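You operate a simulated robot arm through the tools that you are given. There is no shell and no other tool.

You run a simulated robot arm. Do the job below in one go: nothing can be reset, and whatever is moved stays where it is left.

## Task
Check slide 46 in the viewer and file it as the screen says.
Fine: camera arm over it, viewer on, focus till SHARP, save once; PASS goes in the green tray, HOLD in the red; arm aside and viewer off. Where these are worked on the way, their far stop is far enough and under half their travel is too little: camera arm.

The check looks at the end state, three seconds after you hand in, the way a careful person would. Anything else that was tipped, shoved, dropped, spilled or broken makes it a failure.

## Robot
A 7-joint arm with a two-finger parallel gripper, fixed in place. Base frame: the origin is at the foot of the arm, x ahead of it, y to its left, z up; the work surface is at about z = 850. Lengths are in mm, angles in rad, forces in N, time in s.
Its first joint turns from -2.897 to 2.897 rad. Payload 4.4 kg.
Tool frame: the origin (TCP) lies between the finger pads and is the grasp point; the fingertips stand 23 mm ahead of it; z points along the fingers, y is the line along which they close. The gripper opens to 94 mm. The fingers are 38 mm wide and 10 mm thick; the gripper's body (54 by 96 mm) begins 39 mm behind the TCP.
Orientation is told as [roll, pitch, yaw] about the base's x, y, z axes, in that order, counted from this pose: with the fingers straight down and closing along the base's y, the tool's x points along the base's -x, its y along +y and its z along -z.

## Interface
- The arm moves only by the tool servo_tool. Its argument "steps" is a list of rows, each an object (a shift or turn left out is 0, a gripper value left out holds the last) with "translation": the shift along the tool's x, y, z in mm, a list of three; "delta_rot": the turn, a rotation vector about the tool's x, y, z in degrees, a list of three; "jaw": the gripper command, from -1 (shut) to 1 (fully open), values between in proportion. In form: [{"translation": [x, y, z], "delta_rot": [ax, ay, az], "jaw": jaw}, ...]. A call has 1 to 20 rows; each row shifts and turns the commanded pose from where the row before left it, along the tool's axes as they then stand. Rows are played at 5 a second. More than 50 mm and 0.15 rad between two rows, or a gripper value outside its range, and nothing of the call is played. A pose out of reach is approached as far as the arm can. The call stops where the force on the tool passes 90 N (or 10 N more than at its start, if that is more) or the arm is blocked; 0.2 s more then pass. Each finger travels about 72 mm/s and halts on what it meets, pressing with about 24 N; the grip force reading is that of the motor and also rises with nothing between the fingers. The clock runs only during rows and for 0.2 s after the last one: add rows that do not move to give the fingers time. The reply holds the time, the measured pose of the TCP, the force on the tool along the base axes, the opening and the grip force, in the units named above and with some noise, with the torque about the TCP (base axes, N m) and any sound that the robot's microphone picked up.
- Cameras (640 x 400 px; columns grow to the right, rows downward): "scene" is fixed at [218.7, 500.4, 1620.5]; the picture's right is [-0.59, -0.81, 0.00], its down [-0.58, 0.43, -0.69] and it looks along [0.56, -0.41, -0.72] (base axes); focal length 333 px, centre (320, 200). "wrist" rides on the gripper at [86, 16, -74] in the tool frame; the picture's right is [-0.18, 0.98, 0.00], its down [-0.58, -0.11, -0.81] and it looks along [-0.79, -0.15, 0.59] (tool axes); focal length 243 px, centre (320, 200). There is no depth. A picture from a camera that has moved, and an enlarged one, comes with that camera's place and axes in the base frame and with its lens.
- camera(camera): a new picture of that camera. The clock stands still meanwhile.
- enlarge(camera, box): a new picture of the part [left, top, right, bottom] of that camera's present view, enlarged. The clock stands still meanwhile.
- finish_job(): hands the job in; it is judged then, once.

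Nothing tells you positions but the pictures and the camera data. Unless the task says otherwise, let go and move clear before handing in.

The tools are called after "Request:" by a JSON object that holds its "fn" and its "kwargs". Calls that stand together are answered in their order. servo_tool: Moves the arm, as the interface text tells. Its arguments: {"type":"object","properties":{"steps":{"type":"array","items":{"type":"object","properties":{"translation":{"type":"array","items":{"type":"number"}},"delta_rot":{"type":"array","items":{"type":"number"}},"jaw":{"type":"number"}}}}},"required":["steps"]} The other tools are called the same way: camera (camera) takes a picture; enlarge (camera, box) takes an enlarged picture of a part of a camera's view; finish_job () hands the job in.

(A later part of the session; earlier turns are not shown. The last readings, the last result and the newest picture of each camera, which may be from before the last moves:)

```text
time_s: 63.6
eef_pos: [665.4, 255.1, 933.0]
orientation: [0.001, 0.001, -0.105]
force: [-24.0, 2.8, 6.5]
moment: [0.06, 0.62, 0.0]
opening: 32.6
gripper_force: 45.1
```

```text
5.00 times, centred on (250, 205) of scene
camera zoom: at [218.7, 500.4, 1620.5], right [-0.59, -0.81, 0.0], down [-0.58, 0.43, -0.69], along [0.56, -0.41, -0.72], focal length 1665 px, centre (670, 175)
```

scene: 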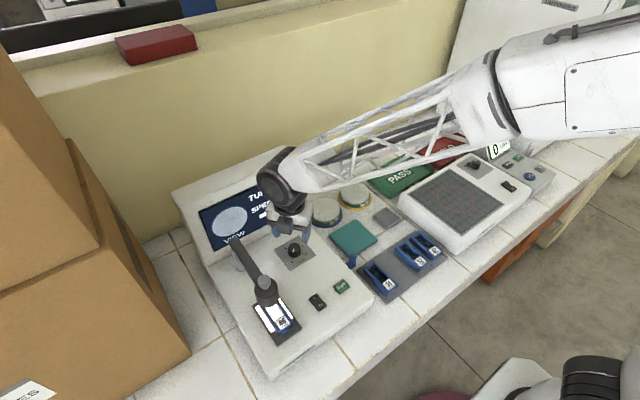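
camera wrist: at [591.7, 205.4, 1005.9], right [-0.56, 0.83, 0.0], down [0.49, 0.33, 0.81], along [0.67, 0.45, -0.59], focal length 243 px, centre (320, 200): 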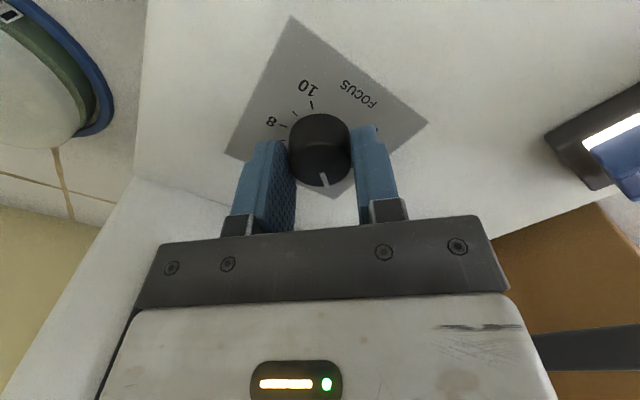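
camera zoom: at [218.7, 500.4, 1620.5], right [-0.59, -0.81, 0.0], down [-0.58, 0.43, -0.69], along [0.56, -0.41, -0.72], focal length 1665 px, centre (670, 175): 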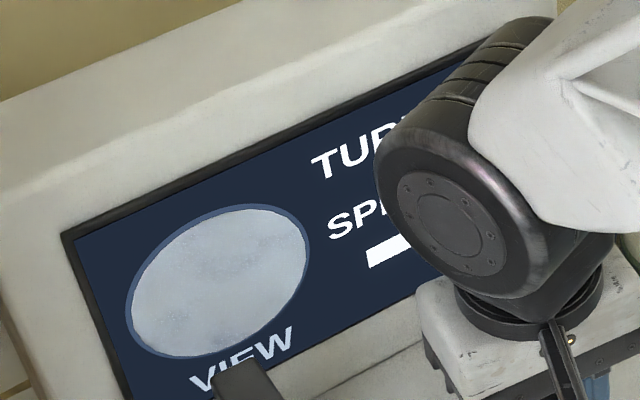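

Request:
{"fn": "servo_tool", "kwargs": {"steps": [{"translation": [0.4, 0, 0]}, {"delta_rot": [0, 0, 8.5]}, {}]}}

Request:
{"fn": "enlarge", "kwargs": {"camera": "scene", "box": [195, 165, 305, 245]}}

Request:
{"fn": "servo_tool", "kwargs": {"steps": [{"delta_rot": [0, 0, 8.5]}, {}]}}

Request:
{"fn": "enlarge", "kwargs": {"camera": "scene", "box": [195, 165, 305, 245]}}

```text
time_s: 64.4
eef_pos: [665.0, 255.0, 932.5]
orientation: [0.001, 0.0, -0.253]
force: [-14.0, 7.9, -3.7]
moment: [0.16, 0.15, 0.0]
opening: 32.8
gripper_force: 45.7
```

```text
5.00 times, centred on (250, 205) of scene
camera zoom: at [218.7, 500.4, 1620.5], right [-0.59, -0.81, 0.0], down [-0.58, 0.43, -0.69], along [0.56, -0.41, -0.72], focal length 1665 px, centre (670, 175)
```

zoom: 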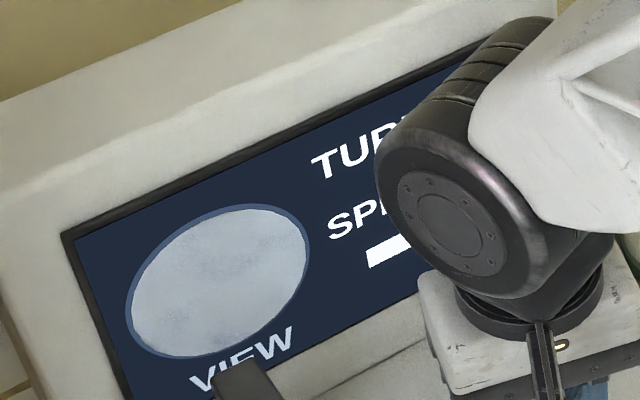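

```text
time_s: 65.0
eef_pos: [664.4, 254.6, 932.3]
orientation: [-0.001, 0.0, -0.401]
force: [-10.5, 7.4, -7.9]
moment: [0.2, 0.22, -0.01]
opening: 32.4
gripper_force: 45.1
```

```text
5.00 times, centred on (250, 205) of scene
camera zoom: at [218.7, 500.4, 1620.5], right [-0.59, -0.81, 0.0], down [-0.58, 0.43, -0.69], along [0.56, -0.41, -0.72], focal length 1665 px, centre (670, 175)
```

zoom: 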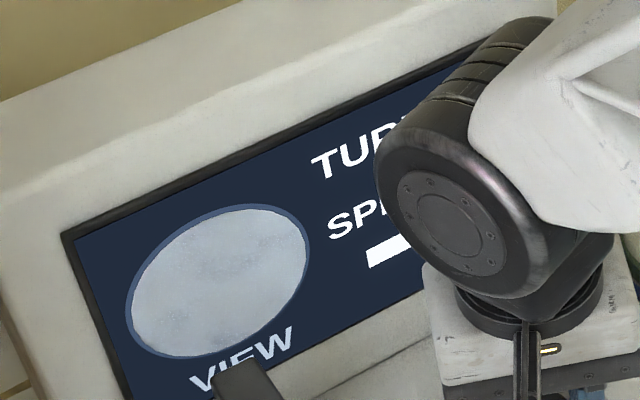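

Knob is at about 5.7 and still reading "TUR…", but I can't see UP or DOWN. I'll release, move aside and read the full screen.

Request:
{"fn": "servo_tool", "kwargs": {"steps": [{"jaw": 0.0}, {"jaw": 0.28}, {"translation": [0, 0, -20]}, {"translation": [0, 0, -30]}, {"translation": [0, 0, -30]}, {"translation": [0, -40, -10]}, {"translation": [0, -40, 0]}, {"translation": [0, -40, 0]}, {}]}}

Request:
{"fn": "enlarge", "kwargs": {"camera": "scene", "box": [195, 145, 335, 265]}}

Request:
{"fn": "enlarge", "kwargs": {"camera": "scene", "box": [265, 215, 325, 275]}}

```text
time_s: 67.0
eef_pos: [618.3, 144.2, 1021.7]
orientation: [-0.001, 0.001, -0.401]
force: [-0.3, 0.3, 0.1]
moment: [-0.01, -0.02, -0.02]
opening: 60.1
gripper_force: 0.1
```

```text
3.33 times, centred on (265, 205) of scene
camera zoom: at [218.7, 500.4, 1620.5], right [-0.59, -0.81, 0.0], down [-0.58, 0.43, -0.69], along [0.56, -0.41, -0.72], focal length 1110 px, centre (503, 183)
```

zoom: 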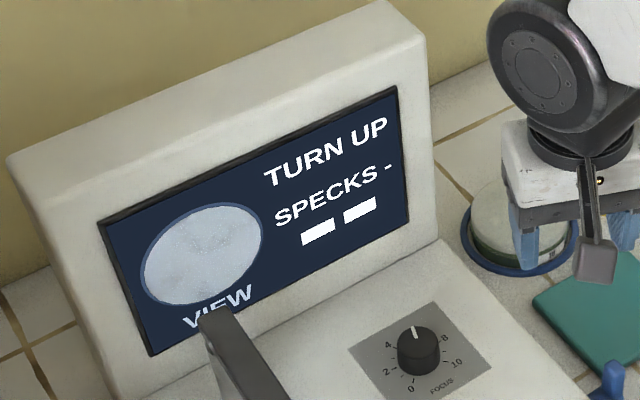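

```text
6.67 times, centred on (295, 245) of scene
camera zoom: at [218.7, 500.4, 1620.5], right [-0.59, -0.81, 0.0], down [-0.58, 0.43, -0.69], along [0.56, -0.41, -0.72], focal length 2220 px, centre (487, -100)
```

zoom: 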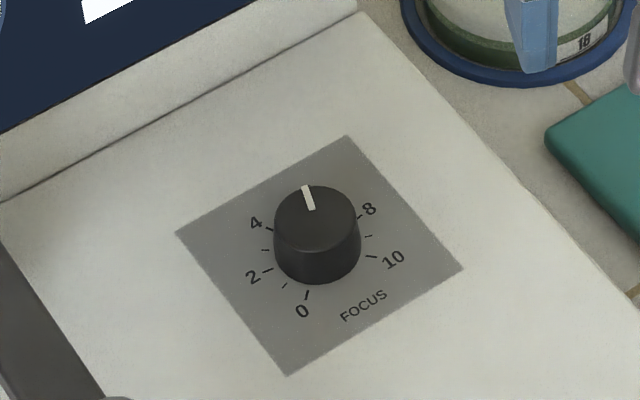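

It still reads "TURN UP" with the knob near 5.6. I'll re-orient for another clockwise grip.

Request:
{"fn": "servo_tool", "kwargs": {"steps": [{"delta_rot": [0, 0, -8.3]}, {"delta_rot": [0, 0, -8.3]}, {"delta_rot": [0, 0, -8.3]}, {"delta_rot": [0, 0, -8.3]}, {"delta_rot": [0, 0, -8.3]}, {"delta_rot": [0, 0, -8.3]}, {"delta_rot": [0, 0, -8.3]}, {"delta_rot": [0, 0, -8.3]}, {"delta_rot": [0, 0, -8.3]}, {"delta_rot": [0, 0, -8.3]}, {"delta_rot": [0, 0, -8.3]}, {"delta_rot": [0, 0, -8.3]}, {"delta_rot": [0, 0, -8.3]}, {"delta_rot": [0, 0, -8.3]}, {"delta_rot": [0, 0, -8.3]}, {"delta_rot": [0, 0, -8.3]}, {}]}}

```text
time_s: 70.6
eef_pos: [617.4, 144.3, 1022.1]
orientation: [0.0, 0.0, 1.919]
force: [-0.1, -0.4, 0.3]
moment: [0.03, 0.02, 0.01]
opening: 60.2
gripper_force: 0.2
```

Request:
{"fn": "servo_tool", "kwargs": {"steps": [{"translation": [-29.3, -27.4, 0]}, {"translation": [-29.3, -27.4, 0]}, {"translation": [-29.3, -27.4, 0]}, {"translation": [0, 0, 30]}, {"translation": [0, 0, 32]}, {}]}}

Request:
{"fn": "enlarge", "kwargs": {"camera": "wrist", "box": [220, 40, 420, 190]}}

```text
time_s: 72.0
eef_pos: [664.8, 254.1, 958.9]
orientation: [-0.001, 0.001, 1.916]
force: [0.0, -0.4, -0.9]
moment: [0.0, -0.01, 0.0]
opening: 60.3
gripper_force: 0.0
```

```text
2.67 times, centred on (320, 115) of wrist
camera zoom: at [678.1, 167.9, 1034.6], right [-0.99, -0.16, 0.0], down [-0.09, 0.58, 0.81], along [-0.13, 0.8, -0.59], focal length 647 px, centre (320, 427)
```

zoom: 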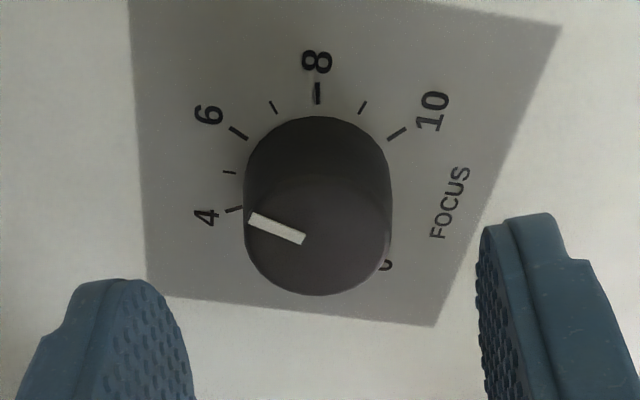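

Request:
{"fn": "servo_tool", "kwargs": {"steps": [{"translation": [0, 0, 12]}, {"translation": [0, 0, 10]}, {"translation": [0, 0, 5]}, {"jaw": 0.0}, {"jaw": -0.2}, {"jaw": -0.4}, {}, {}]}}

Request:
{"fn": "enlarge", "kwargs": {"camera": "scene", "box": [195, 165, 305, 245]}}

```text
time_s: 73.8
eef_pos: [664.6, 253.7, 933.5]
orientation: [0.0, 0.0, 1.917]
force: [4.6, 2.1, -3.7]
moment: [0.04, -0.15, 0.0]
opening: 32.5
gripper_force: 45.2
```

```text
5.00 times, centred on (250, 205) of scene
camera zoom: at [218.7, 500.4, 1620.5], right [-0.59, -0.81, 0.0], down [-0.58, 0.43, -0.69], along [0.56, -0.41, -0.72], focal length 1665 px, centre (670, 175)
```

zoom: 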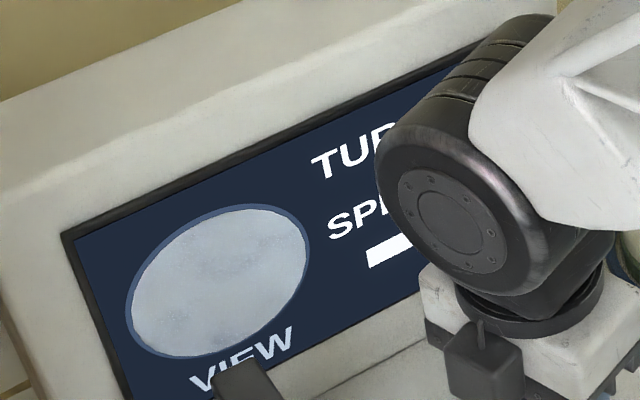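

Gripped well with little side force. Continuing clockwise in small steps.

Request:
{"fn": "servo_tool", "kwargs": {"steps": [{"delta_rot": [0, 0, 7]}, {}]}}

Request:
{"fn": "enlarge", "kwargs": {"camera": "scene", "box": [195, 165, 305, 245]}}

Request:
{"fn": "servo_tool", "kwargs": {"steps": [{"delta_rot": [0, 0, 7]}, {}]}}

Request:
{"fn": "enlarge", "kwargs": {"camera": "scene", "box": [195, 165, 305, 245]}}

```text
time_s: 74.4
eef_pos: [663.9, 254.3, 933.0]
orientation: [0.0, 0.001, 1.793]
force: [2.6, -1.3, -2.5]
moment: [0.02, 0.01, 0.01]
opening: 32.5
gripper_force: 45.2
```

```text
5.00 times, centred on (250, 205) of scene
camera zoom: at [218.7, 500.4, 1620.5], right [-0.59, -0.81, 0.0], down [-0.58, 0.43, -0.69], along [0.56, -0.41, -0.72], focal length 1665 px, centre (670, 175)
```

zoom: 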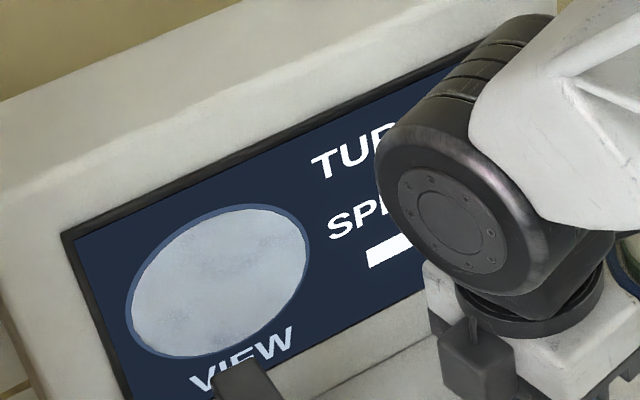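

```text
time_s: 75.0
eef_pos: [665.3, 254.5, 933.0]
orientation: [0.0, 0.001, 1.672]
force: [-8.5, -4.4, -2.0]
moment: [-0.1, 0.2, -0.03]
opening: 32.3
gripper_force: 45.3
```

```text
5.00 times, centred on (250, 205) of scene
camera zoom: at [218.7, 500.4, 1620.5], right [-0.59, -0.81, 0.0], down [-0.58, 0.43, -0.69], along [0.56, -0.41, -0.72], focal length 1665 px, centre (670, 175)
```

zoom: 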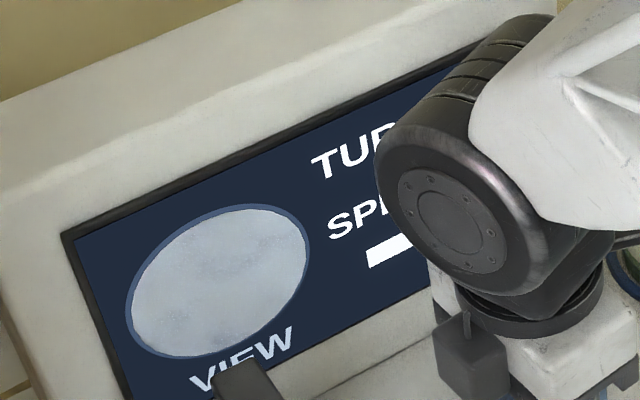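

Request:
{"fn": "servo_tool", "kwargs": {"steps": [{"delta_rot": [0, 0, 7]}, {}]}}

Request:
{"fn": "enlarge", "kwargs": {"camera": "scene", "box": [195, 165, 305, 245]}}

Request:
{"fn": "servo_tool", "kwargs": {"steps": [{"delta_rot": [0, 0, 7]}, {}]}}

Request:
{"fn": "enlarge", "kwargs": {"camera": "scene", "box": [195, 165, 305, 245]}}

```text
time_s: 75.6
eef_pos: [664.7, 254.3, 934.5]
orientation: [0.0, 0.001, 1.55]
force: [-18.1, -12.1, 4.1]
moment: [-0.35, 0.46, 0.0]
opening: 32.5
gripper_force: 45.2
```

```text
5.00 times, centred on (250, 205) of scene
camera zoom: at [218.7, 500.4, 1620.5], right [-0.59, -0.81, 0.0], down [-0.58, 0.43, -0.69], along [0.56, -0.41, -0.72], focal length 1665 px, centre (670, 175)
```

zoom: 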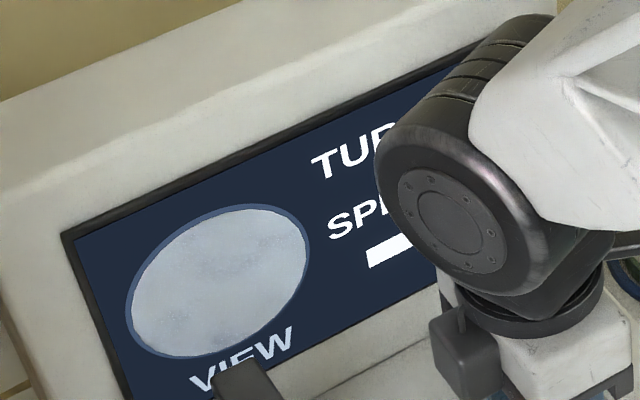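

```text
time_s: 76.2
eef_pos: [665.0, 254.5, 933.2]
orientation: [0.0, -0.002, 1.428]
force: [-25.5, -21.2, 8.2]
moment: [-0.5, 0.62, 0.0]
opening: 32.4
gripper_force: 45.0
```

```text
5.00 times, centred on (250, 205) of scene
camera zoom: at [218.7, 500.4, 1620.5], right [-0.59, -0.81, 0.0], down [-0.58, 0.43, -0.69], along [0.56, -0.41, -0.72], focal length 1665 px, centre (670, 175)
```

zoom: 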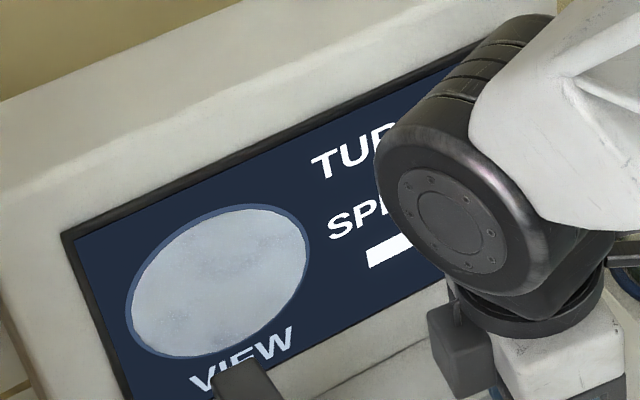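

Request:
{"fn": "servo_tool", "kwargs": {"steps": [{"translation": [0.5, 0.4, 0]}, {"delta_rot": [0, 0, 7]}, {}]}}

Request:
{"fn": "enlarge", "kwargs": {"camera": "scene", "box": [195, 165, 305, 245]}}

Request:
{"fn": "servo_tool", "kwargs": {"steps": [{"delta_rot": [0, 0, 7]}, {}]}}

Request:
{"fn": "enlarge", "kwargs": {"camera": "scene", "box": [195, 165, 305, 245]}}

```text
time_s: 77.0
eef_pos: [664.8, 255.1, 933.7]
orientation: [-0.001, 0.0, 1.305]
force: [-11.3, -9.3, 1.6]
moment: [-0.14, 0.26, 0.0]
opening: 32.4
gripper_force: 45.8
```

```text
5.00 times, centred on (250, 205) of scene
camera zoom: at [218.7, 500.4, 1620.5], right [-0.59, -0.81, 0.0], down [-0.58, 0.43, -0.69], along [0.56, -0.41, -0.72], focal length 1665 px, centre (670, 175)
```

zoom: 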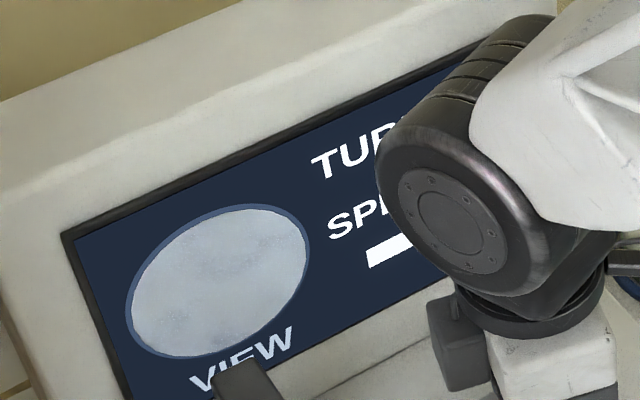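

```text
time_s: 77.6
eef_pos: [666.0, 254.4, 933.2]
orientation: [0.001, 0.0, 1.183]
force: [-12.1, -4.4, 2.6]
moment: [-0.05, 0.24, -0.01]
opening: 32.2
gripper_force: 44.6
```

```text
5.00 times, centred on (250, 205) of scene
camera zoom: at [218.7, 500.4, 1620.5], right [-0.59, -0.81, 0.0], down [-0.58, 0.43, -0.69], along [0.56, -0.41, -0.72], focal length 1665 px, centre (670, 175)
```

zoom: 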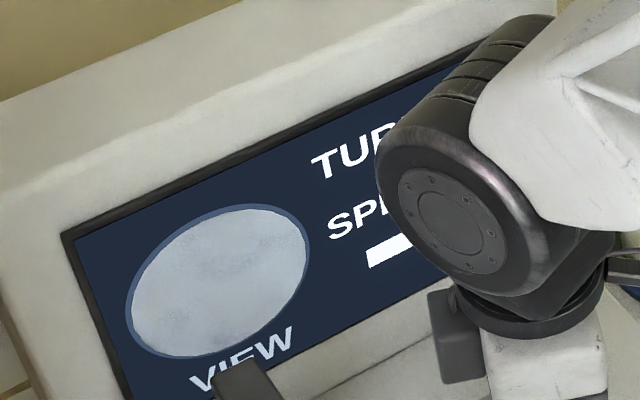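

Request:
{"fn": "servo_tool", "kwargs": {"steps": [{"delta_rot": [0, 0, 7]}, {}]}}

Request:
{"fn": "enlarge", "kwargs": {"camera": "scene", "box": [195, 165, 305, 245]}}

Request:
{"fn": "servo_tool", "kwargs": {"steps": [{"delta_rot": [0, 0, 7]}, {}]}}

Request:
{"fn": "enlarge", "kwargs": {"camera": "scene", "box": [195, 165, 305, 245]}}

Request:
{"fn": "enlarge", "kwargs": {"camera": "wrist", "box": [200, 40, 440, 200]}}

```text
time_s: 78.2
eef_pos: [664.7, 254.3, 932.7]
orientation: [-0.003, -0.001, 1.061]
force: [-13.7, 1.3, 3.4]
moment: [0.08, 0.36, 0.04]
opening: 32.4
gripper_force: 45.5
```

```text
5.00 times, centred on (250, 205) of scene
camera zoom: at [218.7, 500.4, 1620.5], right [-0.59, -0.81, 0.0], down [-0.58, 0.43, -0.69], along [0.56, -0.41, -0.72], focal length 1665 px, centre (670, 175)
```

zoom: 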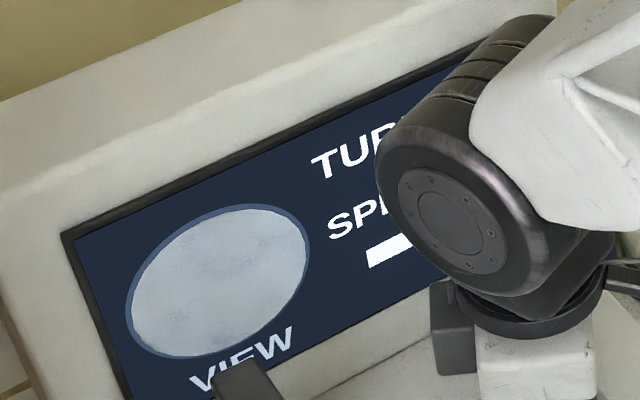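

```text
time_s: 78.8
eef_pos: [664.1, 254.9, 932.5]
orientation: [0.0, 0.0, 0.938]
force: [-15.2, 1.1, 5.5]
moment: [0.09, 0.34, -0.02]
opening: 32.3
gripper_force: 44.9
```

```text
5.00 times, centred on (250, 205) of scene
camera zoom: at [218.7, 500.4, 1620.5], right [-0.59, -0.81, 0.0], down [-0.58, 0.43, -0.69], along [0.56, -0.41, -0.72], focal length 1665 px, centre (670, 175)
```

zoom: 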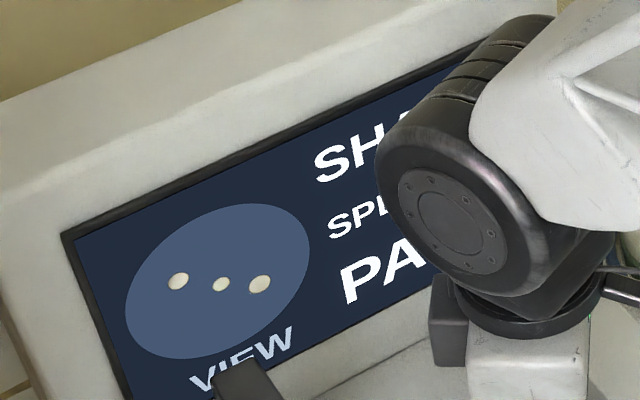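

```text
2.50 times, centred on (320, 120) of wrist
camera zoom: at [600.2, 194.7, 1007.0], right [-0.68, 0.73, 0.0], down [0.43, 0.4, 0.81], along [0.59, 0.55, -0.59], focal length 606 px, centre (320, 400)
```

zoom: 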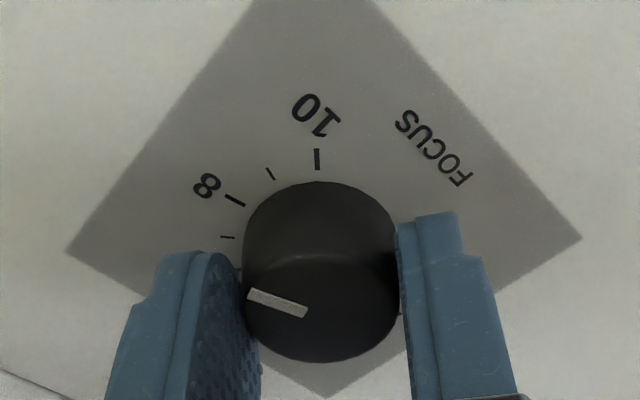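

The screen now shows SHARP with "PA…" (PASS). I'll nudge 2° further into the band so release doesn't drop it out, then let go and read it in full.

Request:
{"fn": "servo_tool", "kwargs": {"steps": [{"delta_rot": [0, 0, 2]}, {}]}}

Request:
{"fn": "enlarge", "kwargs": {"camera": "scene", "box": [195, 165, 305, 245]}}

```text
time_s: 79.4
eef_pos: [664.3, 255.2, 932.3]
orientation: [0.0, 0.0, 0.905]
force: [-13.8, -0.2, 5.8]
moment: [-0.03, 0.36, -0.01]
opening: 32.6
gripper_force: 45.2
```

```text
5.00 times, centred on (250, 205) of scene
camera zoom: at [218.7, 500.4, 1620.5], right [-0.59, -0.81, 0.0], down [-0.58, 0.43, -0.69], along [0.56, -0.41, -0.72], focal length 1665 px, centre (670, 175)
```

zoom: 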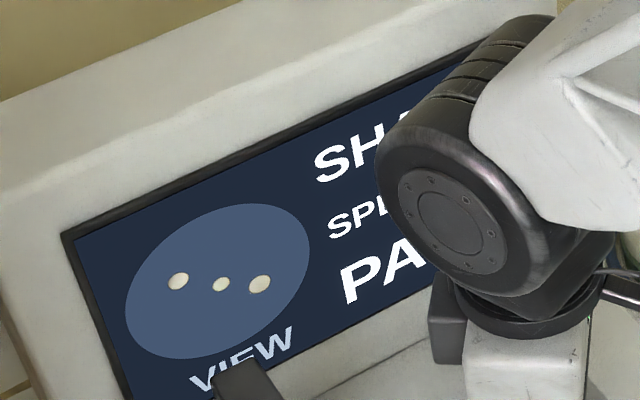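

Request:
{"fn": "servo_tool", "kwargs": {"steps": [{"translation": [0.1, 0.2, 0]}, {"jaw": -0.22}, {"jaw": 0.0}, {"jaw": 0.28}, {"translation": [0, 0, -15]}, {"translation": [0, 0, -30]}, {"translation": [0, 0, -30]}, {}]}}

Request:
{"fn": "enlarge", "kwargs": {"camera": "scene", "box": [195, 145, 335, 265]}}

```text
time_s: 81.2
eef_pos: [662.7, 254.5, 1008.2]
orientation: [-0.001, -0.001, 0.904]
force: [0.6, -0.9, -0.2]
moment: [0.0, -0.01, 0.02]
opening: 60.2
gripper_force: 0.0
```

```text
3.33 times, centred on (265, 205) of scene
camera zoom: at [218.7, 500.4, 1620.5], right [-0.59, -0.81, 0.0], down [-0.58, 0.43, -0.69], along [0.56, -0.41, -0.72], focal length 1110 px, centre (503, 183)
```

zoom: 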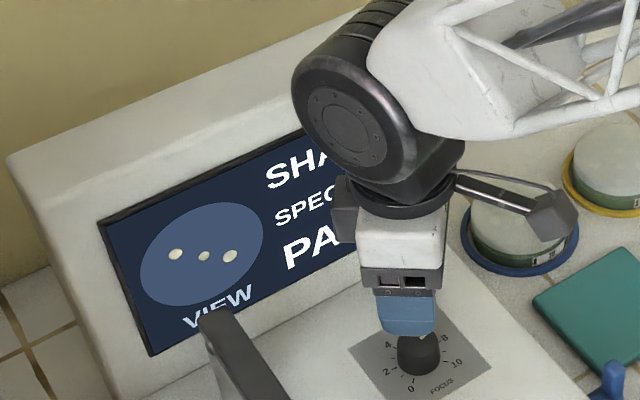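

Focus stays SHARP with "PA…" showing. Next I'll move toward SAVE, reading the whole screen on the way once the hand is out of view.

Request:
{"fn": "servo_tool", "kwargs": {"steps": [{"delta_rot": [0, 0, 8.5], "jaw": -1}, {"delta_rot": [0, 0, 8.5]}, {"delta_rot": [0, 0, 8.5]}, {"delta_rot": [0, 0, 8.5]}, {"delta_rot": [0, 0, 8.5]}, {"delta_rot": [0, 0, 8.5]}, {"delta_rot": [0, 0, 0.8]}, {"translation": [38, -7.2, 0]}, {"translation": [38, -7.2, 0]}, {"translation": [38, -7.2, 0]}, {"translation": [38, -7.2, 0]}, {}]}}

Request:
{"fn": "enlarge", "kwargs": {"camera": "scene", "box": [195, 145, 335, 265]}}

Request:
{"fn": "camera", "kwargs": {"camera": "wrist"}}

Request:
{"fn": "enlarge", "kwargs": {"camera": "scene", "box": [280, 250, 400, 340]}}

```text
time_s: 83.8
eef_pos: [512.6, 227.2, 1006.8]
orientation: [-0.001, -0.002, 0.001]
force: [-0.6, 0.3, -0.2]
moment: [0.03, -0.01, -0.05]
opening: 0.0
gripper_force: 23.9
```

```text
3.33 times, centred on (265, 205) of scene
camera zoom: at [218.7, 500.4, 1620.5], right [-0.59, -0.81, 0.0], down [-0.58, 0.43, -0.69], along [0.56, -0.41, -0.72], focal length 1110 px, centre (503, 183)
```

zoom: 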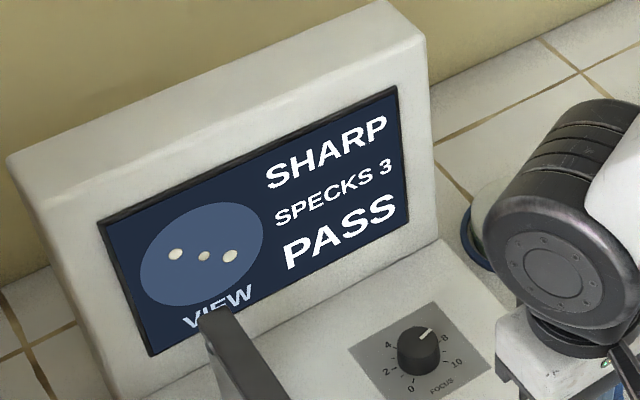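

```text
taken
camera wrist: at [425.2, 242.4, 1081.7], right [0.18, 0.98, 0.0], down [0.58, -0.11, 0.81], along [0.79, -0.15, -0.59], focal length 243 px, centre (320, 200)
```

wrist: 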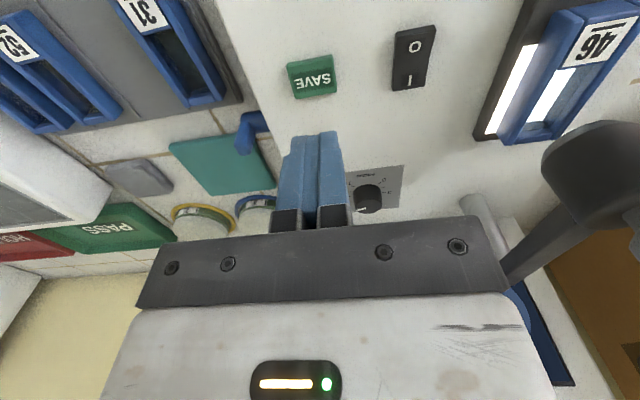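

```text
4.44 times, centred on (340, 295) of scene
camera zoom: at [218.7, 500.4, 1620.5], right [-0.59, -0.81, 0.0], down [-0.58, 0.43, -0.69], along [0.56, -0.41, -0.72], focal length 1480 px, centre (231, -222)
```

zoom: 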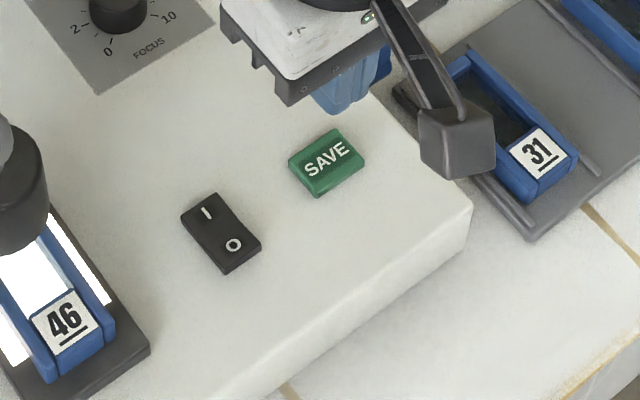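

The screen reads SHARP, SPECKS 3, PASS. Now I'll centre over SAVE (~(509, 224)) and press it once.

Request:
{"fn": "servo_tool", "kwargs": {"steps": [{"translation": [3.3, -3, 20]}, {"translation": [0, 0, 25]}, {"translation": [0, 0, 12]}, {}]}}

Request:
{"fn": "enlarge", "kwargs": {"camera": "wrist", "box": [220, 40, 420, 190]}}

Request:
{"fn": "enlarge", "kwargs": {"camera": "scene", "box": [300, 250, 380, 320]}}

```text
time_s: 84.8
eef_pos: [510.0, 224.0, 950.4]
orientation: [-0.001, -0.001, 0.0]
force: [0.3, 0.1, -0.3]
moment: [0.02, -0.03, -0.02]
opening: 0.1
gripper_force: 23.8
```

```text
2.67 times, centred on (320, 115) of wrist
camera zoom: at [422.7, 239.8, 1024.9], right [0.18, 0.98, 0.0], down [0.58, -0.11, 0.81], along [0.79, -0.15, -0.59], focal length 647 px, centre (320, 427)
```

zoom: 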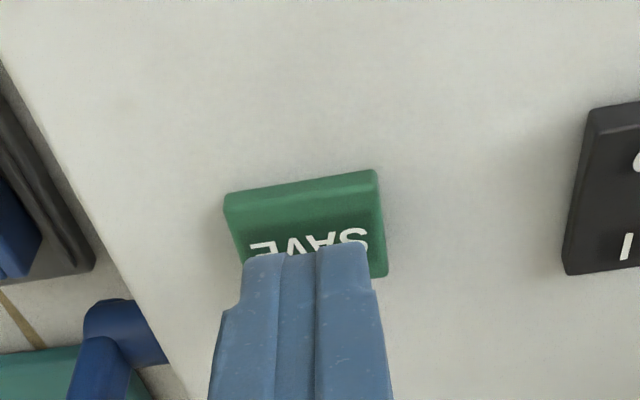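

```text
5.71 times, centred on (340, 285) of scene
camera zoom: at [218.7, 500.4, 1620.5], right [-0.59, -0.81, 0.0], down [-0.58, 0.43, -0.69], along [0.56, -0.41, -0.72], focal length 1903 px, centre (206, -286)
```

zoom: 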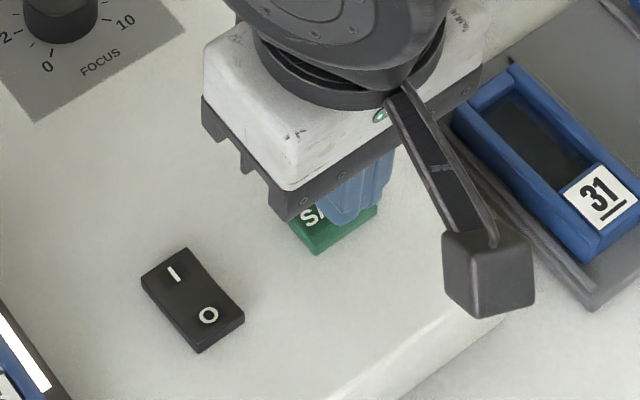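

Well centred. Pressing down now in one continuous push.

Request:
{"fn": "servo_tool", "kwargs": {"steps": [{"translation": [0, 0, 5]}, {"translation": [0, 0, 5]}, {}]}}

Request:
{"fn": "servo_tool", "kwargs": {"steps": [{"translation": [0, 0, 1.5]}, {"translation": [0, 0, 1.5]}, {}]}}

Request:
{"fn": "enlarge", "kwargs": {"camera": "scene", "box": [195, 145, 335, 265]}}

```text
time_s: 85.6
eef_pos: [509.5, 223.5, 941.3]
orientation: [-0.001, 0.0, 0.0]
force: [-0.7, -0.3, 0.7]
moment: [0.0, -0.01, 0.01]
opening: 0.0
gripper_force: 23.7
```

```text
time_s: 86.4
eef_pos: [510.5, 222.3, 937.0]
orientation: [0.001, 0.0, 0.001]
force: [0.1, -0.7, -0.3]
moment: [-0.02, 0.0, -0.01]
opening: 0.0
gripper_force: 23.9
```

```text
3.33 times, centred on (265, 205) of scene
camera zoom: at [218.7, 500.4, 1620.5], right [-0.59, -0.81, 0.0], down [-0.58, 0.43, -0.69], along [0.56, -0.41, -0.72], focal length 1110 px, centre (503, 183)
```

zoom: 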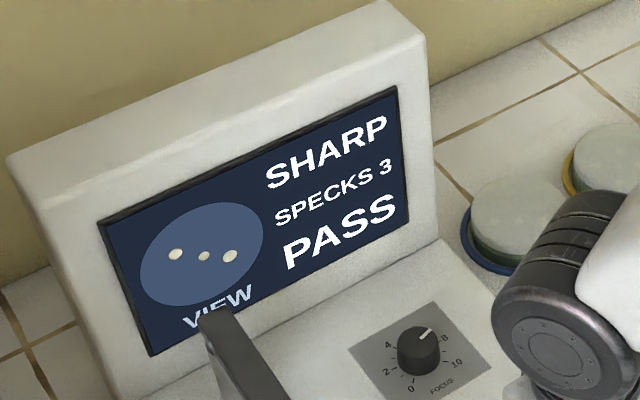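

Request:
{"fn": "servo_tool", "kwargs": {"steps": [{"translation": [0, 0, 1.5]}, {"translation": [0, 0, 1.5]}, {}]}}

Request:
{"fn": "servo_tool", "kwargs": {"steps": [{"translation": [0, 0, 1.5]}, {}]}}

Request:
{"fn": "enlarge", "kwargs": {"camera": "scene", "box": [195, 145, 335, 265]}}

```text
time_s: 87.2
eef_pos: [509.6, 223.4, 934.3]
orientation: [-0.001, 0.001, 0.001]
force: [0.6, -0.5, 0.1]
moment: [0.01, 0.02, 0.01]
opening: 0.1
gripper_force: 23.8
```

```text
time_s: 87.8
eef_pos: [508.9, 223.4, 933.3]
orientation: [0.002, 0.0, -0.002]
force: [0.2, 1.1, 0.8]
moment: [-0.01, 0.02, 0.02]
opening: 0.0
gripper_force: 24.0
```

```text
3.33 times, centred on (265, 205) of scene
camera zoom: at [218.7, 500.4, 1620.5], right [-0.59, -0.81, 0.0], down [-0.58, 0.43, -0.69], along [0.56, -0.41, -0.72], focal length 1110 px, centre (503, 183)
```

zoom: 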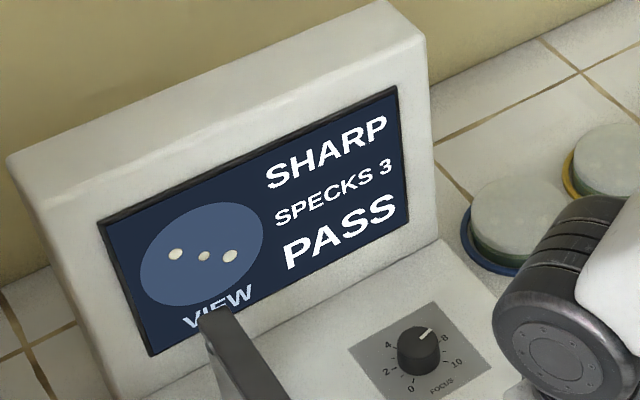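

Request:
{"fn": "servo_tool", "kwargs": {"steps": [{"translation": [0, 0, 1.5]}, {}]}}

Request:
{"fn": "servo_tool", "kwargs": {"steps": [{"translation": [0, 0, 1.5]}, {}]}}

Request:
{"fn": "enlarge", "kwargs": {"camera": "scene", "box": [195, 145, 335, 265]}}

```text
time_s: 88.4
eef_pos: [509.7, 222.6, 931.7]
orientation: [0.0, 0.0, -0.001]
force: [0.6, -0.5, -0.3]
moment: [0.02, -0.03, -0.01]
opening: 0.0
gripper_force: 24.2
```

```text
time_s: 89.0
eef_pos: [509.0, 221.8, 929.5]
orientation: [0.0, 0.001, 0.0]
force: [-0.5, 0.3, 0.1]
moment: [-0.04, 0.03, -0.03]
opening: 0.1
gripper_force: 24.5
```

```text
3.33 times, centred on (265, 205) of scene
camera zoom: at [218.7, 500.4, 1620.5], right [-0.59, -0.81, 0.0], down [-0.58, 0.43, -0.69], along [0.56, -0.41, -0.72], focal length 1110 px, centre (503, 183)
```

zoom: 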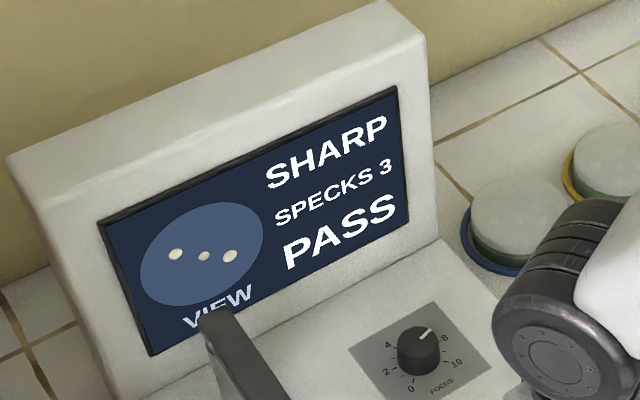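

Request:
{"fn": "servo_tool", "kwargs": {"steps": [{"translation": [0, 0, 1.2]}, {}]}}

Request:
{"fn": "servo_tool", "kwargs": {"steps": [{"translation": [0, 0, 1.2]}, {}]}}

Request:
{"fn": "enlarge", "kwargs": {"camera": "wrist", "box": [220, 60, 420, 210]}}

Request:
{"fn": "enlarge", "kwargs": {"camera": "scene", "box": [195, 145, 335, 265]}}

```text
time_s: 89.6
eef_pos: [508.9, 222.9, 928.0]
orientation: [0.0, -0.002, 0.001]
force: [-0.3, 0.6, 0.3]
moment: [0.0, 0.0, -0.01]
opening: 0.0
gripper_force: 23.8
```

```text
time_s: 90.2
eef_pos: [509.6, 222.9, 928.0]
orientation: [0.0, -0.001, -0.001]
force: [0.2, 0.2, 1.9]
moment: [0.02, -0.03, 0.01]
opening: 0.1
gripper_force: 23.9
heard: click
```

```text
2.67 times, centred on (320, 135) of wrist
camera zoom: at [422.5, 239.2, 1001.8], right [0.18, 0.98, 0.0], down [0.58, -0.11, 0.81], along [0.79, -0.15, -0.59], focal length 647 px, centre (320, 373)
```

zoom: 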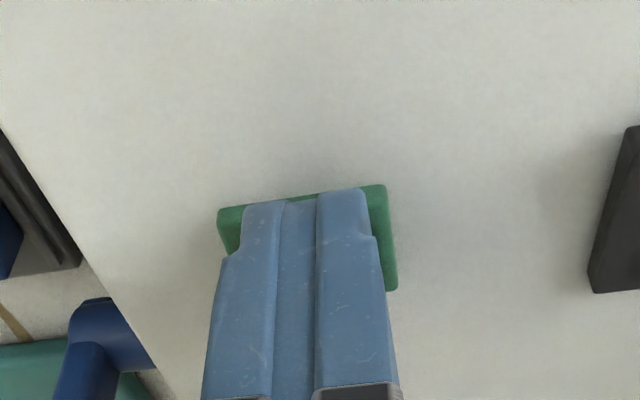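

```text
3.33 times, centred on (265, 205) of scene
camera zoom: at [218.7, 500.4, 1620.5], right [-0.59, -0.81, 0.0], down [-0.58, 0.43, -0.69], along [0.56, -0.41, -0.72], focal length 1110 px, centre (503, 183)
```

zoom: 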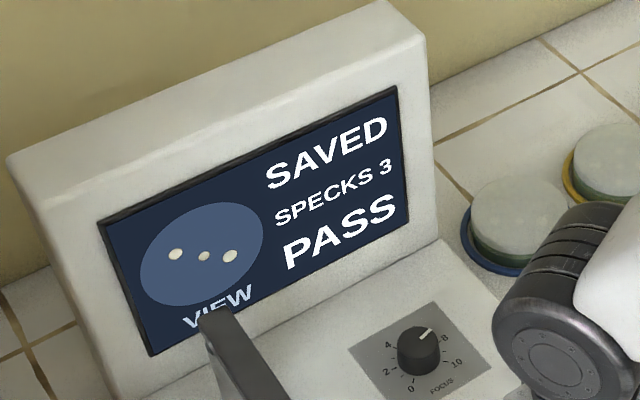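

Click heard and the screen shows SAVED with PASS. Lifting off; next the camera arm must go aside so I can reach the slide.

Request:
{"fn": "servo_tool", "kwargs": {"steps": [{"translation": [0, 0, -15]}, {"translation": [0, 0, -30]}, {"translation": [0, 0, -40]}, {"translation": [0, 0, -40]}, {"translation": [0, 0, -40]}, {"translation": [0, 0, -20]}, {}]}}

Request:
{"fn": "servo_tool", "kwargs": {"steps": [{"delta_rot": [0, 0, -8.5]}, {"delta_rot": [0, 0, -8.5]}, {"delta_rot": [0, 0, -8.5]}, {"delta_rot": [0, 0, -8.5]}, {"delta_rot": [0, 0, -8.5]}, {"delta_rot": [0, 0, -8.5]}, {"delta_rot": [0, 0, -8.5]}, {"delta_rot": [0, 0, -8.5]}, {"delta_rot": [0, 0, -8.5]}, {"delta_rot": [0, 0, -8.5]}, {"delta_rot": [0, 0, -8.5]}, {"delta_rot": [0, 0, -8.5]}, {"delta_rot": [0, 0, -8.5]}, {"delta_rot": [0, 0, -8.5]}, {"delta_rot": [0, 0, -8.5]}, {"delta_rot": [0, 0, -8.5]}, {"delta_rot": [0, 0, -8.5]}, {"delta_rot": [0, 0, -8.5]}, {"delta_rot": [0, 0, -8.5]}, {}]}}

Request:
{"fn": "enlarge", "kwargs": {"camera": "scene", "box": [160, 140, 380, 340]}}

```text
time_s: 91.8
eef_pos: [508.7, 222.7, 1114.4]
orientation: [-0.002, 0.0, 0.002]
force: [0.0, 0.3, -0.1]
moment: [-0.05, 0.0, 0.01]
opening: 0.1
gripper_force: 23.9
```

```text
time_s: 96.0
eef_pos: [509.6, 223.3, 1113.8]
orientation: [0.0, 0.001, 2.82]
force: [0.1, 0.5, -0.4]
moment: [-0.03, 0.0, 0.0]
opening: 0.1
gripper_force: 24.4
```

```text
2.00 times, centred on (270, 240) of scene
camera zoom: at [218.7, 500.4, 1620.5], right [-0.59, -0.81, 0.0], down [-0.58, 0.43, -0.69], along [0.56, -0.41, -0.72], focal length 666 px, centre (420, 120)
```

zoom: 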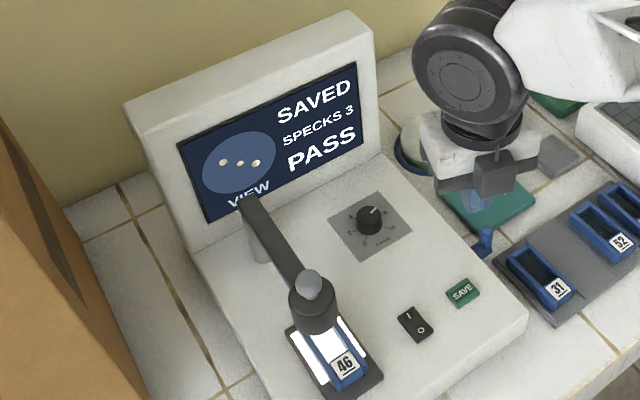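

Request:
{"fn": "servo_tool", "kwargs": {"steps": [{"delta_rot": [0, 0, -6.1]}, {"delta_rot": [0, 0, -6.1]}, {"delta_rot": [0, 0, -6.2]}, {"translation": [27.4, -33.4, 0]}, {"translation": [27.4, -33.4, 0]}, {"translation": [27.4, -33.4, 0]}, {"translation": [27.2, -33.5, 0]}, {}]}}

Request:
{"fn": "camera", "kwargs": {"camera": "wrist"}}

Request:
{"fn": "enlarge", "kwargs": {"camera": "scene", "box": [180, 160, 360, 340]}}

```text
time_s: 97.8
eef_pos: [618.0, 357.0, 1112.8]
orientation: [0.0, -0.001, 3.14]
force: [0.0, 0.7, -0.4]
moment: [0.02, -0.01, -0.02]
opening: 0.0
gripper_force: 23.8
```

```text
taken
camera wrist: at [705.2, 340.9, 1186.8], right [-0.19, -0.98, 0.0], down [-0.58, 0.11, 0.81], along [-0.79, 0.15, -0.59], focal length 243 px, centre (320, 200)
```

wrist: 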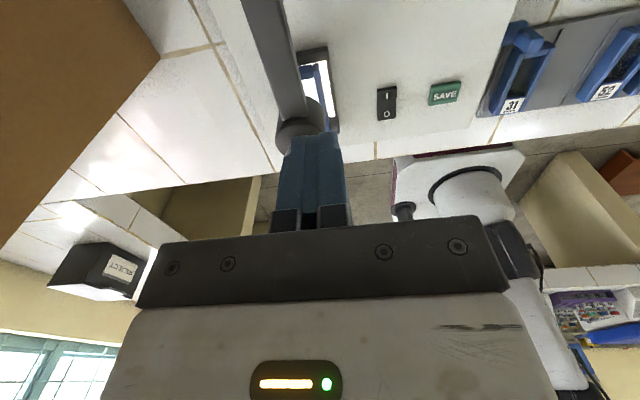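

```text
2.22 times, centred on (270, 250) of scene
camera zoom: at [218.7, 500.4, 1620.5], right [-0.59, -0.81, 0.0], down [-0.58, 0.43, -0.69], along [0.56, -0.41, -0.72], focal length 740 px, centre (431, 89)
```

zoom: 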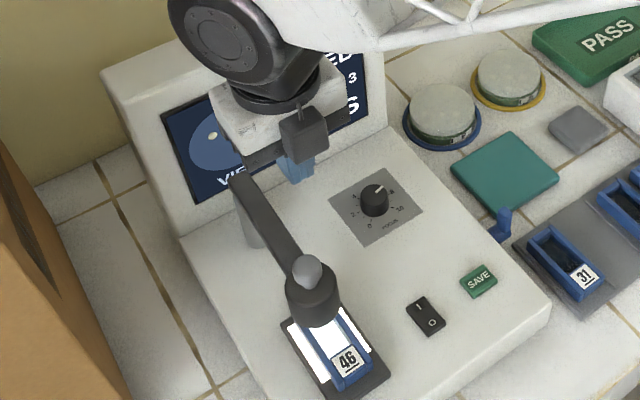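

I need a few more millimetres of gap to the bar before going down; shifting 8 mm away, then lowering beside it.

Request:
{"fn": "servo_tool", "kwargs": {"steps": [{"translation": [0, 8, 0]}, {"translation": [0, 0, 25]}, {"translation": [0, 0, 25]}, {"translation": [0, 0, 20]}, {}]}}

Request:
{"fn": "camera", "kwargs": {"camera": "wrist"}}

Request:
{"fn": "enlarge", "kwargs": {"camera": "scene", "box": [180, 160, 360, 340]}}

```text
time_s: 99.0
eef_pos: [619.6, 347.9, 1041.0]
orientation: [0.0, -0.001, 3.138]
force: [-0.2, -0.6, -1.5]
moment: [-0.01, 0.06, -0.01]
opening: 0.1
gripper_force: 23.9
```

```text
taken
camera wrist: at [705.4, 332.3, 1116.8], right [-0.19, -0.98, 0.0], down [-0.58, 0.11, 0.81], along [-0.79, 0.15, -0.59], focal length 243 px, centre (320, 200)
```

wrist: 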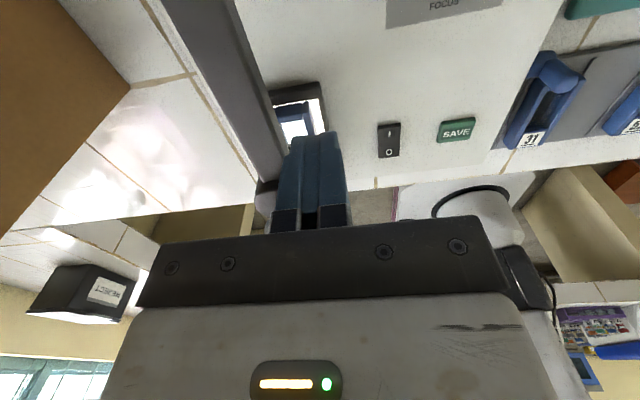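

```text
2.22 times, centred on (270, 250) of scene
camera zoom: at [218.7, 500.4, 1620.5], right [-0.59, -0.81, 0.0], down [-0.58, 0.43, -0.69], along [0.56, -0.41, -0.72], focal length 740 px, centre (431, 89)
```

zoom: 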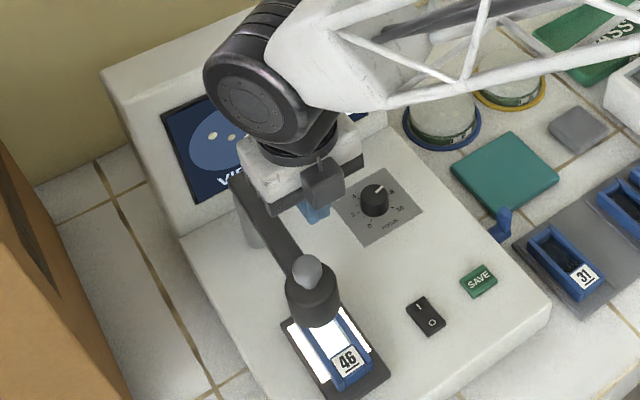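

Request:
{"fn": "servo_tool", "kwargs": {"steps": [{"translation": [0, 0, 16]}, {"translation": [0, 0, 16]}, {"translation": [0, 0, 14]}, {}]}}

Request:
{"fn": "camera", "kwargs": {"camera": "wrist"}}

Request:
{"fn": "enlarge", "kwargs": {"camera": "scene", "box": [180, 160, 360, 340]}}

```text
time_s: 100.0
eef_pos: [619.1, 349.2, 997.4]
orientation: [0.0, 0.001, 3.14]
force: [-0.7, -0.1, 0.2]
moment: [-0.01, -0.04, -0.02]
opening: 0.2
gripper_force: 24.2
```

```text
taken
camera wrist: at [705.2, 331.8, 1070.8], right [-0.19, -0.98, 0.0], down [-0.58, 0.11, 0.81], along [-0.79, 0.15, -0.59], focal length 243 px, centre (320, 200)
```

wrist: 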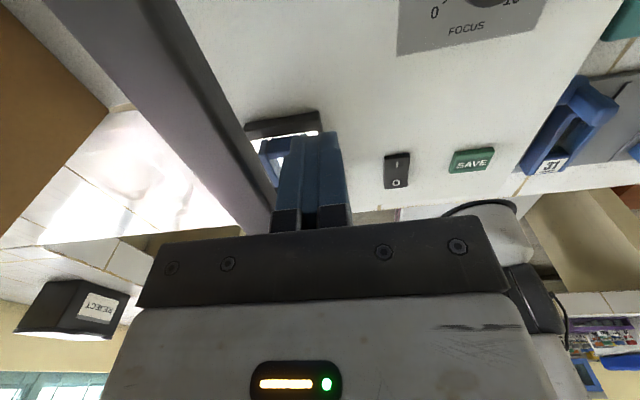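

```text
2.22 times, centred on (270, 250) of scene
camera zoom: at [218.7, 500.4, 1620.5], right [-0.59, -0.81, 0.0], down [-0.58, 0.43, -0.69], along [0.56, -0.41, -0.72], focal length 740 px, centre (431, 89)
```

zoom: 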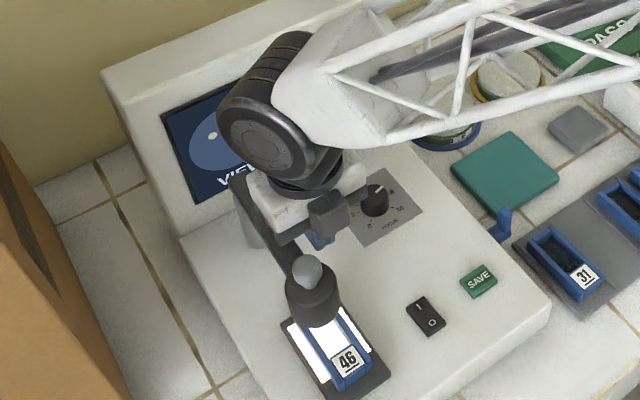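

Fingers are beside the bar, on the side away from the monitor. Swinging the arm back along the arc.

Request:
{"fn": "servo_tool", "kwargs": {"steps": [{"translation": [-3.6, -10.6, 0], "delta_rot": [0, 0, 7]}, {"translation": [-3.6, -10.6, 0], "delta_rot": [0, 0, 7]}, {"translation": [-3.6, -10.6, 0], "delta_rot": [0, 0, 7]}, {"translation": [-3.6, -10.6, 0], "delta_rot": [0, 0, 7]}, {}]}}

Request:
{"fn": "enlarge", "kwargs": {"camera": "scene", "box": [160, 160, 340, 340]}}

Request:
{"fn": "camera", "kwargs": {"camera": "wrist"}}

```text
time_s: 101.2
eef_pos: [612.5, 392.2, 996.8]
orientation: [0.0, 0.0, 2.648]
force: [-0.9, 0.9, 0.2]
moment: [0.0, 0.01, 0.03]
opening: 0.0
gripper_force: 23.7
```

```text
2.22 times, centred on (250, 250) of scene
camera zoom: at [218.7, 500.4, 1620.5], right [-0.59, -0.81, 0.0], down [-0.58, 0.43, -0.69], along [0.56, -0.41, -0.72], focal length 740 px, centre (476, 89)
```

zoom: 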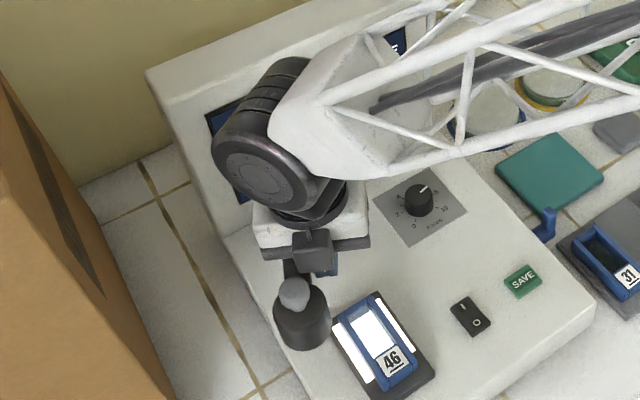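

```text
taken
camera wrist: at [680.8, 337.3, 1071.3], right [-0.63, -0.78, 0.0], down [-0.46, 0.37, 0.81], along [-0.63, 0.51, -0.59], focal length 243 px, centre (320, 200)
```

wrist: 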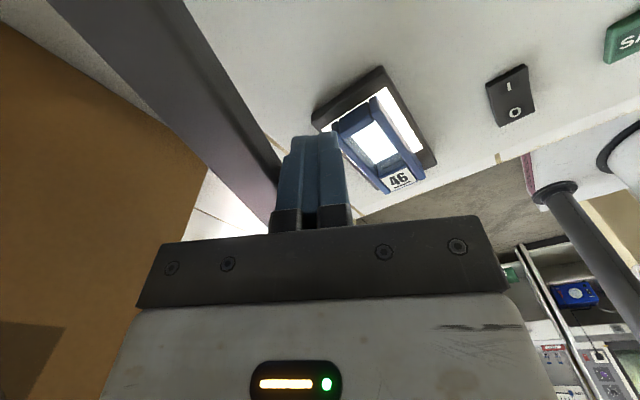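

Request:
{"fn": "servo_tool", "kwargs": {"steps": [{"translation": [-3.6, -10.6, 0], "delta_rot": [0, 0, 7]}, {"translation": [-3.6, -10.6, 0], "delta_rot": [0, 0, 7]}, {"translation": [-3.6, -10.6, 0], "delta_rot": [0, 0, 7]}, {"translation": [-3.6, -10.6, 0], "delta_rot": [0, 0, 7]}, {}]}}

Request:
{"fn": "enlarge", "kwargs": {"camera": "scene", "box": [140, 160, 320, 340]}}

Request:
{"fn": "camera", "kwargs": {"camera": "wrist"}}

```text
time_s: 102.4
eef_pos: [628.9, 434.2, 998.2]
orientation: [-0.001, 0.002, 2.16]
force: [-0.4, 1.1, -0.3]
moment: [-0.01, 0.03, -0.01]
opening: 0.0
gripper_force: 23.9
```

```text
2.22 times, centred on (230, 250) of scene
camera zoom: at [218.7, 500.4, 1620.5], right [-0.59, -0.81, 0.0], down [-0.58, 0.43, -0.69], along [0.56, -0.41, -0.72], focal length 740 px, centre (520, 89)
```

zoom: 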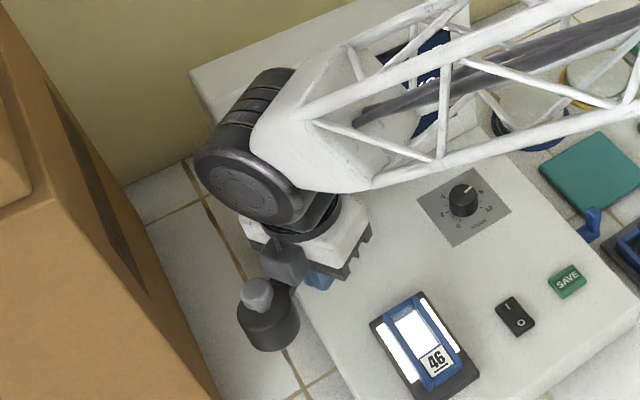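

```text
taken
camera wrist: at [662.3, 353.6, 1071.4], right [-0.92, -0.39, 0.0], down [-0.23, 0.54, 0.81], along [-0.32, 0.74, -0.59], focal length 243 px, centre (320, 200)
```

wrist: 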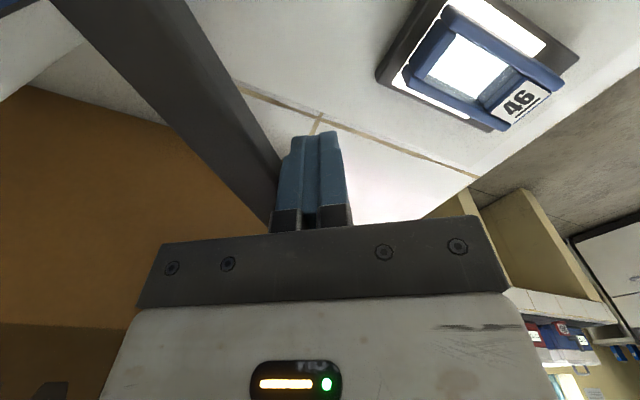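

Request:
{"fn": "servo_tool", "kwargs": {"steps": [{"translation": [-3.6, -10.6, 0], "delta_rot": [0, 0, 7]}, {"translation": [-3.6, -10.6, 0], "delta_rot": [0, 0, 7]}, {}]}}

Request:
{"fn": "servo_tool", "kwargs": {"steps": [{"translation": [-2.1, -6.1, 0], "delta_rot": [0, 0, 4]}, {}]}}

Request:
{"fn": "enlarge", "kwargs": {"camera": "scene", "box": [140, 160, 320, 340]}}

```text
time_s: 103.2
eef_pos: [643.0, 451.0, 997.7]
orientation: [0.0, 0.0, 1.916]
force: [0.9, 0.1, -0.5]
moment: [-0.04, 0.01, 0.01]
opening: 0.0
gripper_force: 23.5
```

```text
time_s: 103.8
eef_pos: [648.1, 455.2, 997.0]
orientation: [0.0, -0.001, 1.849]
force: [0.9, -0.8, -0.1]
moment: [0.03, 0.02, 0.02]
opening: 0.1
gripper_force: 23.6
```

```text
2.22 times, centred on (230, 250) of scene
camera zoom: at [218.7, 500.4, 1620.5], right [-0.59, -0.81, 0.0], down [-0.58, 0.43, -0.69], along [0.56, -0.41, -0.72], focal length 740 px, centre (520, 89)
```

zoom: 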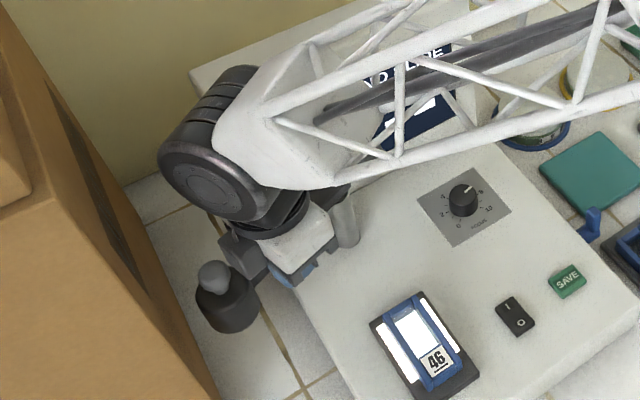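

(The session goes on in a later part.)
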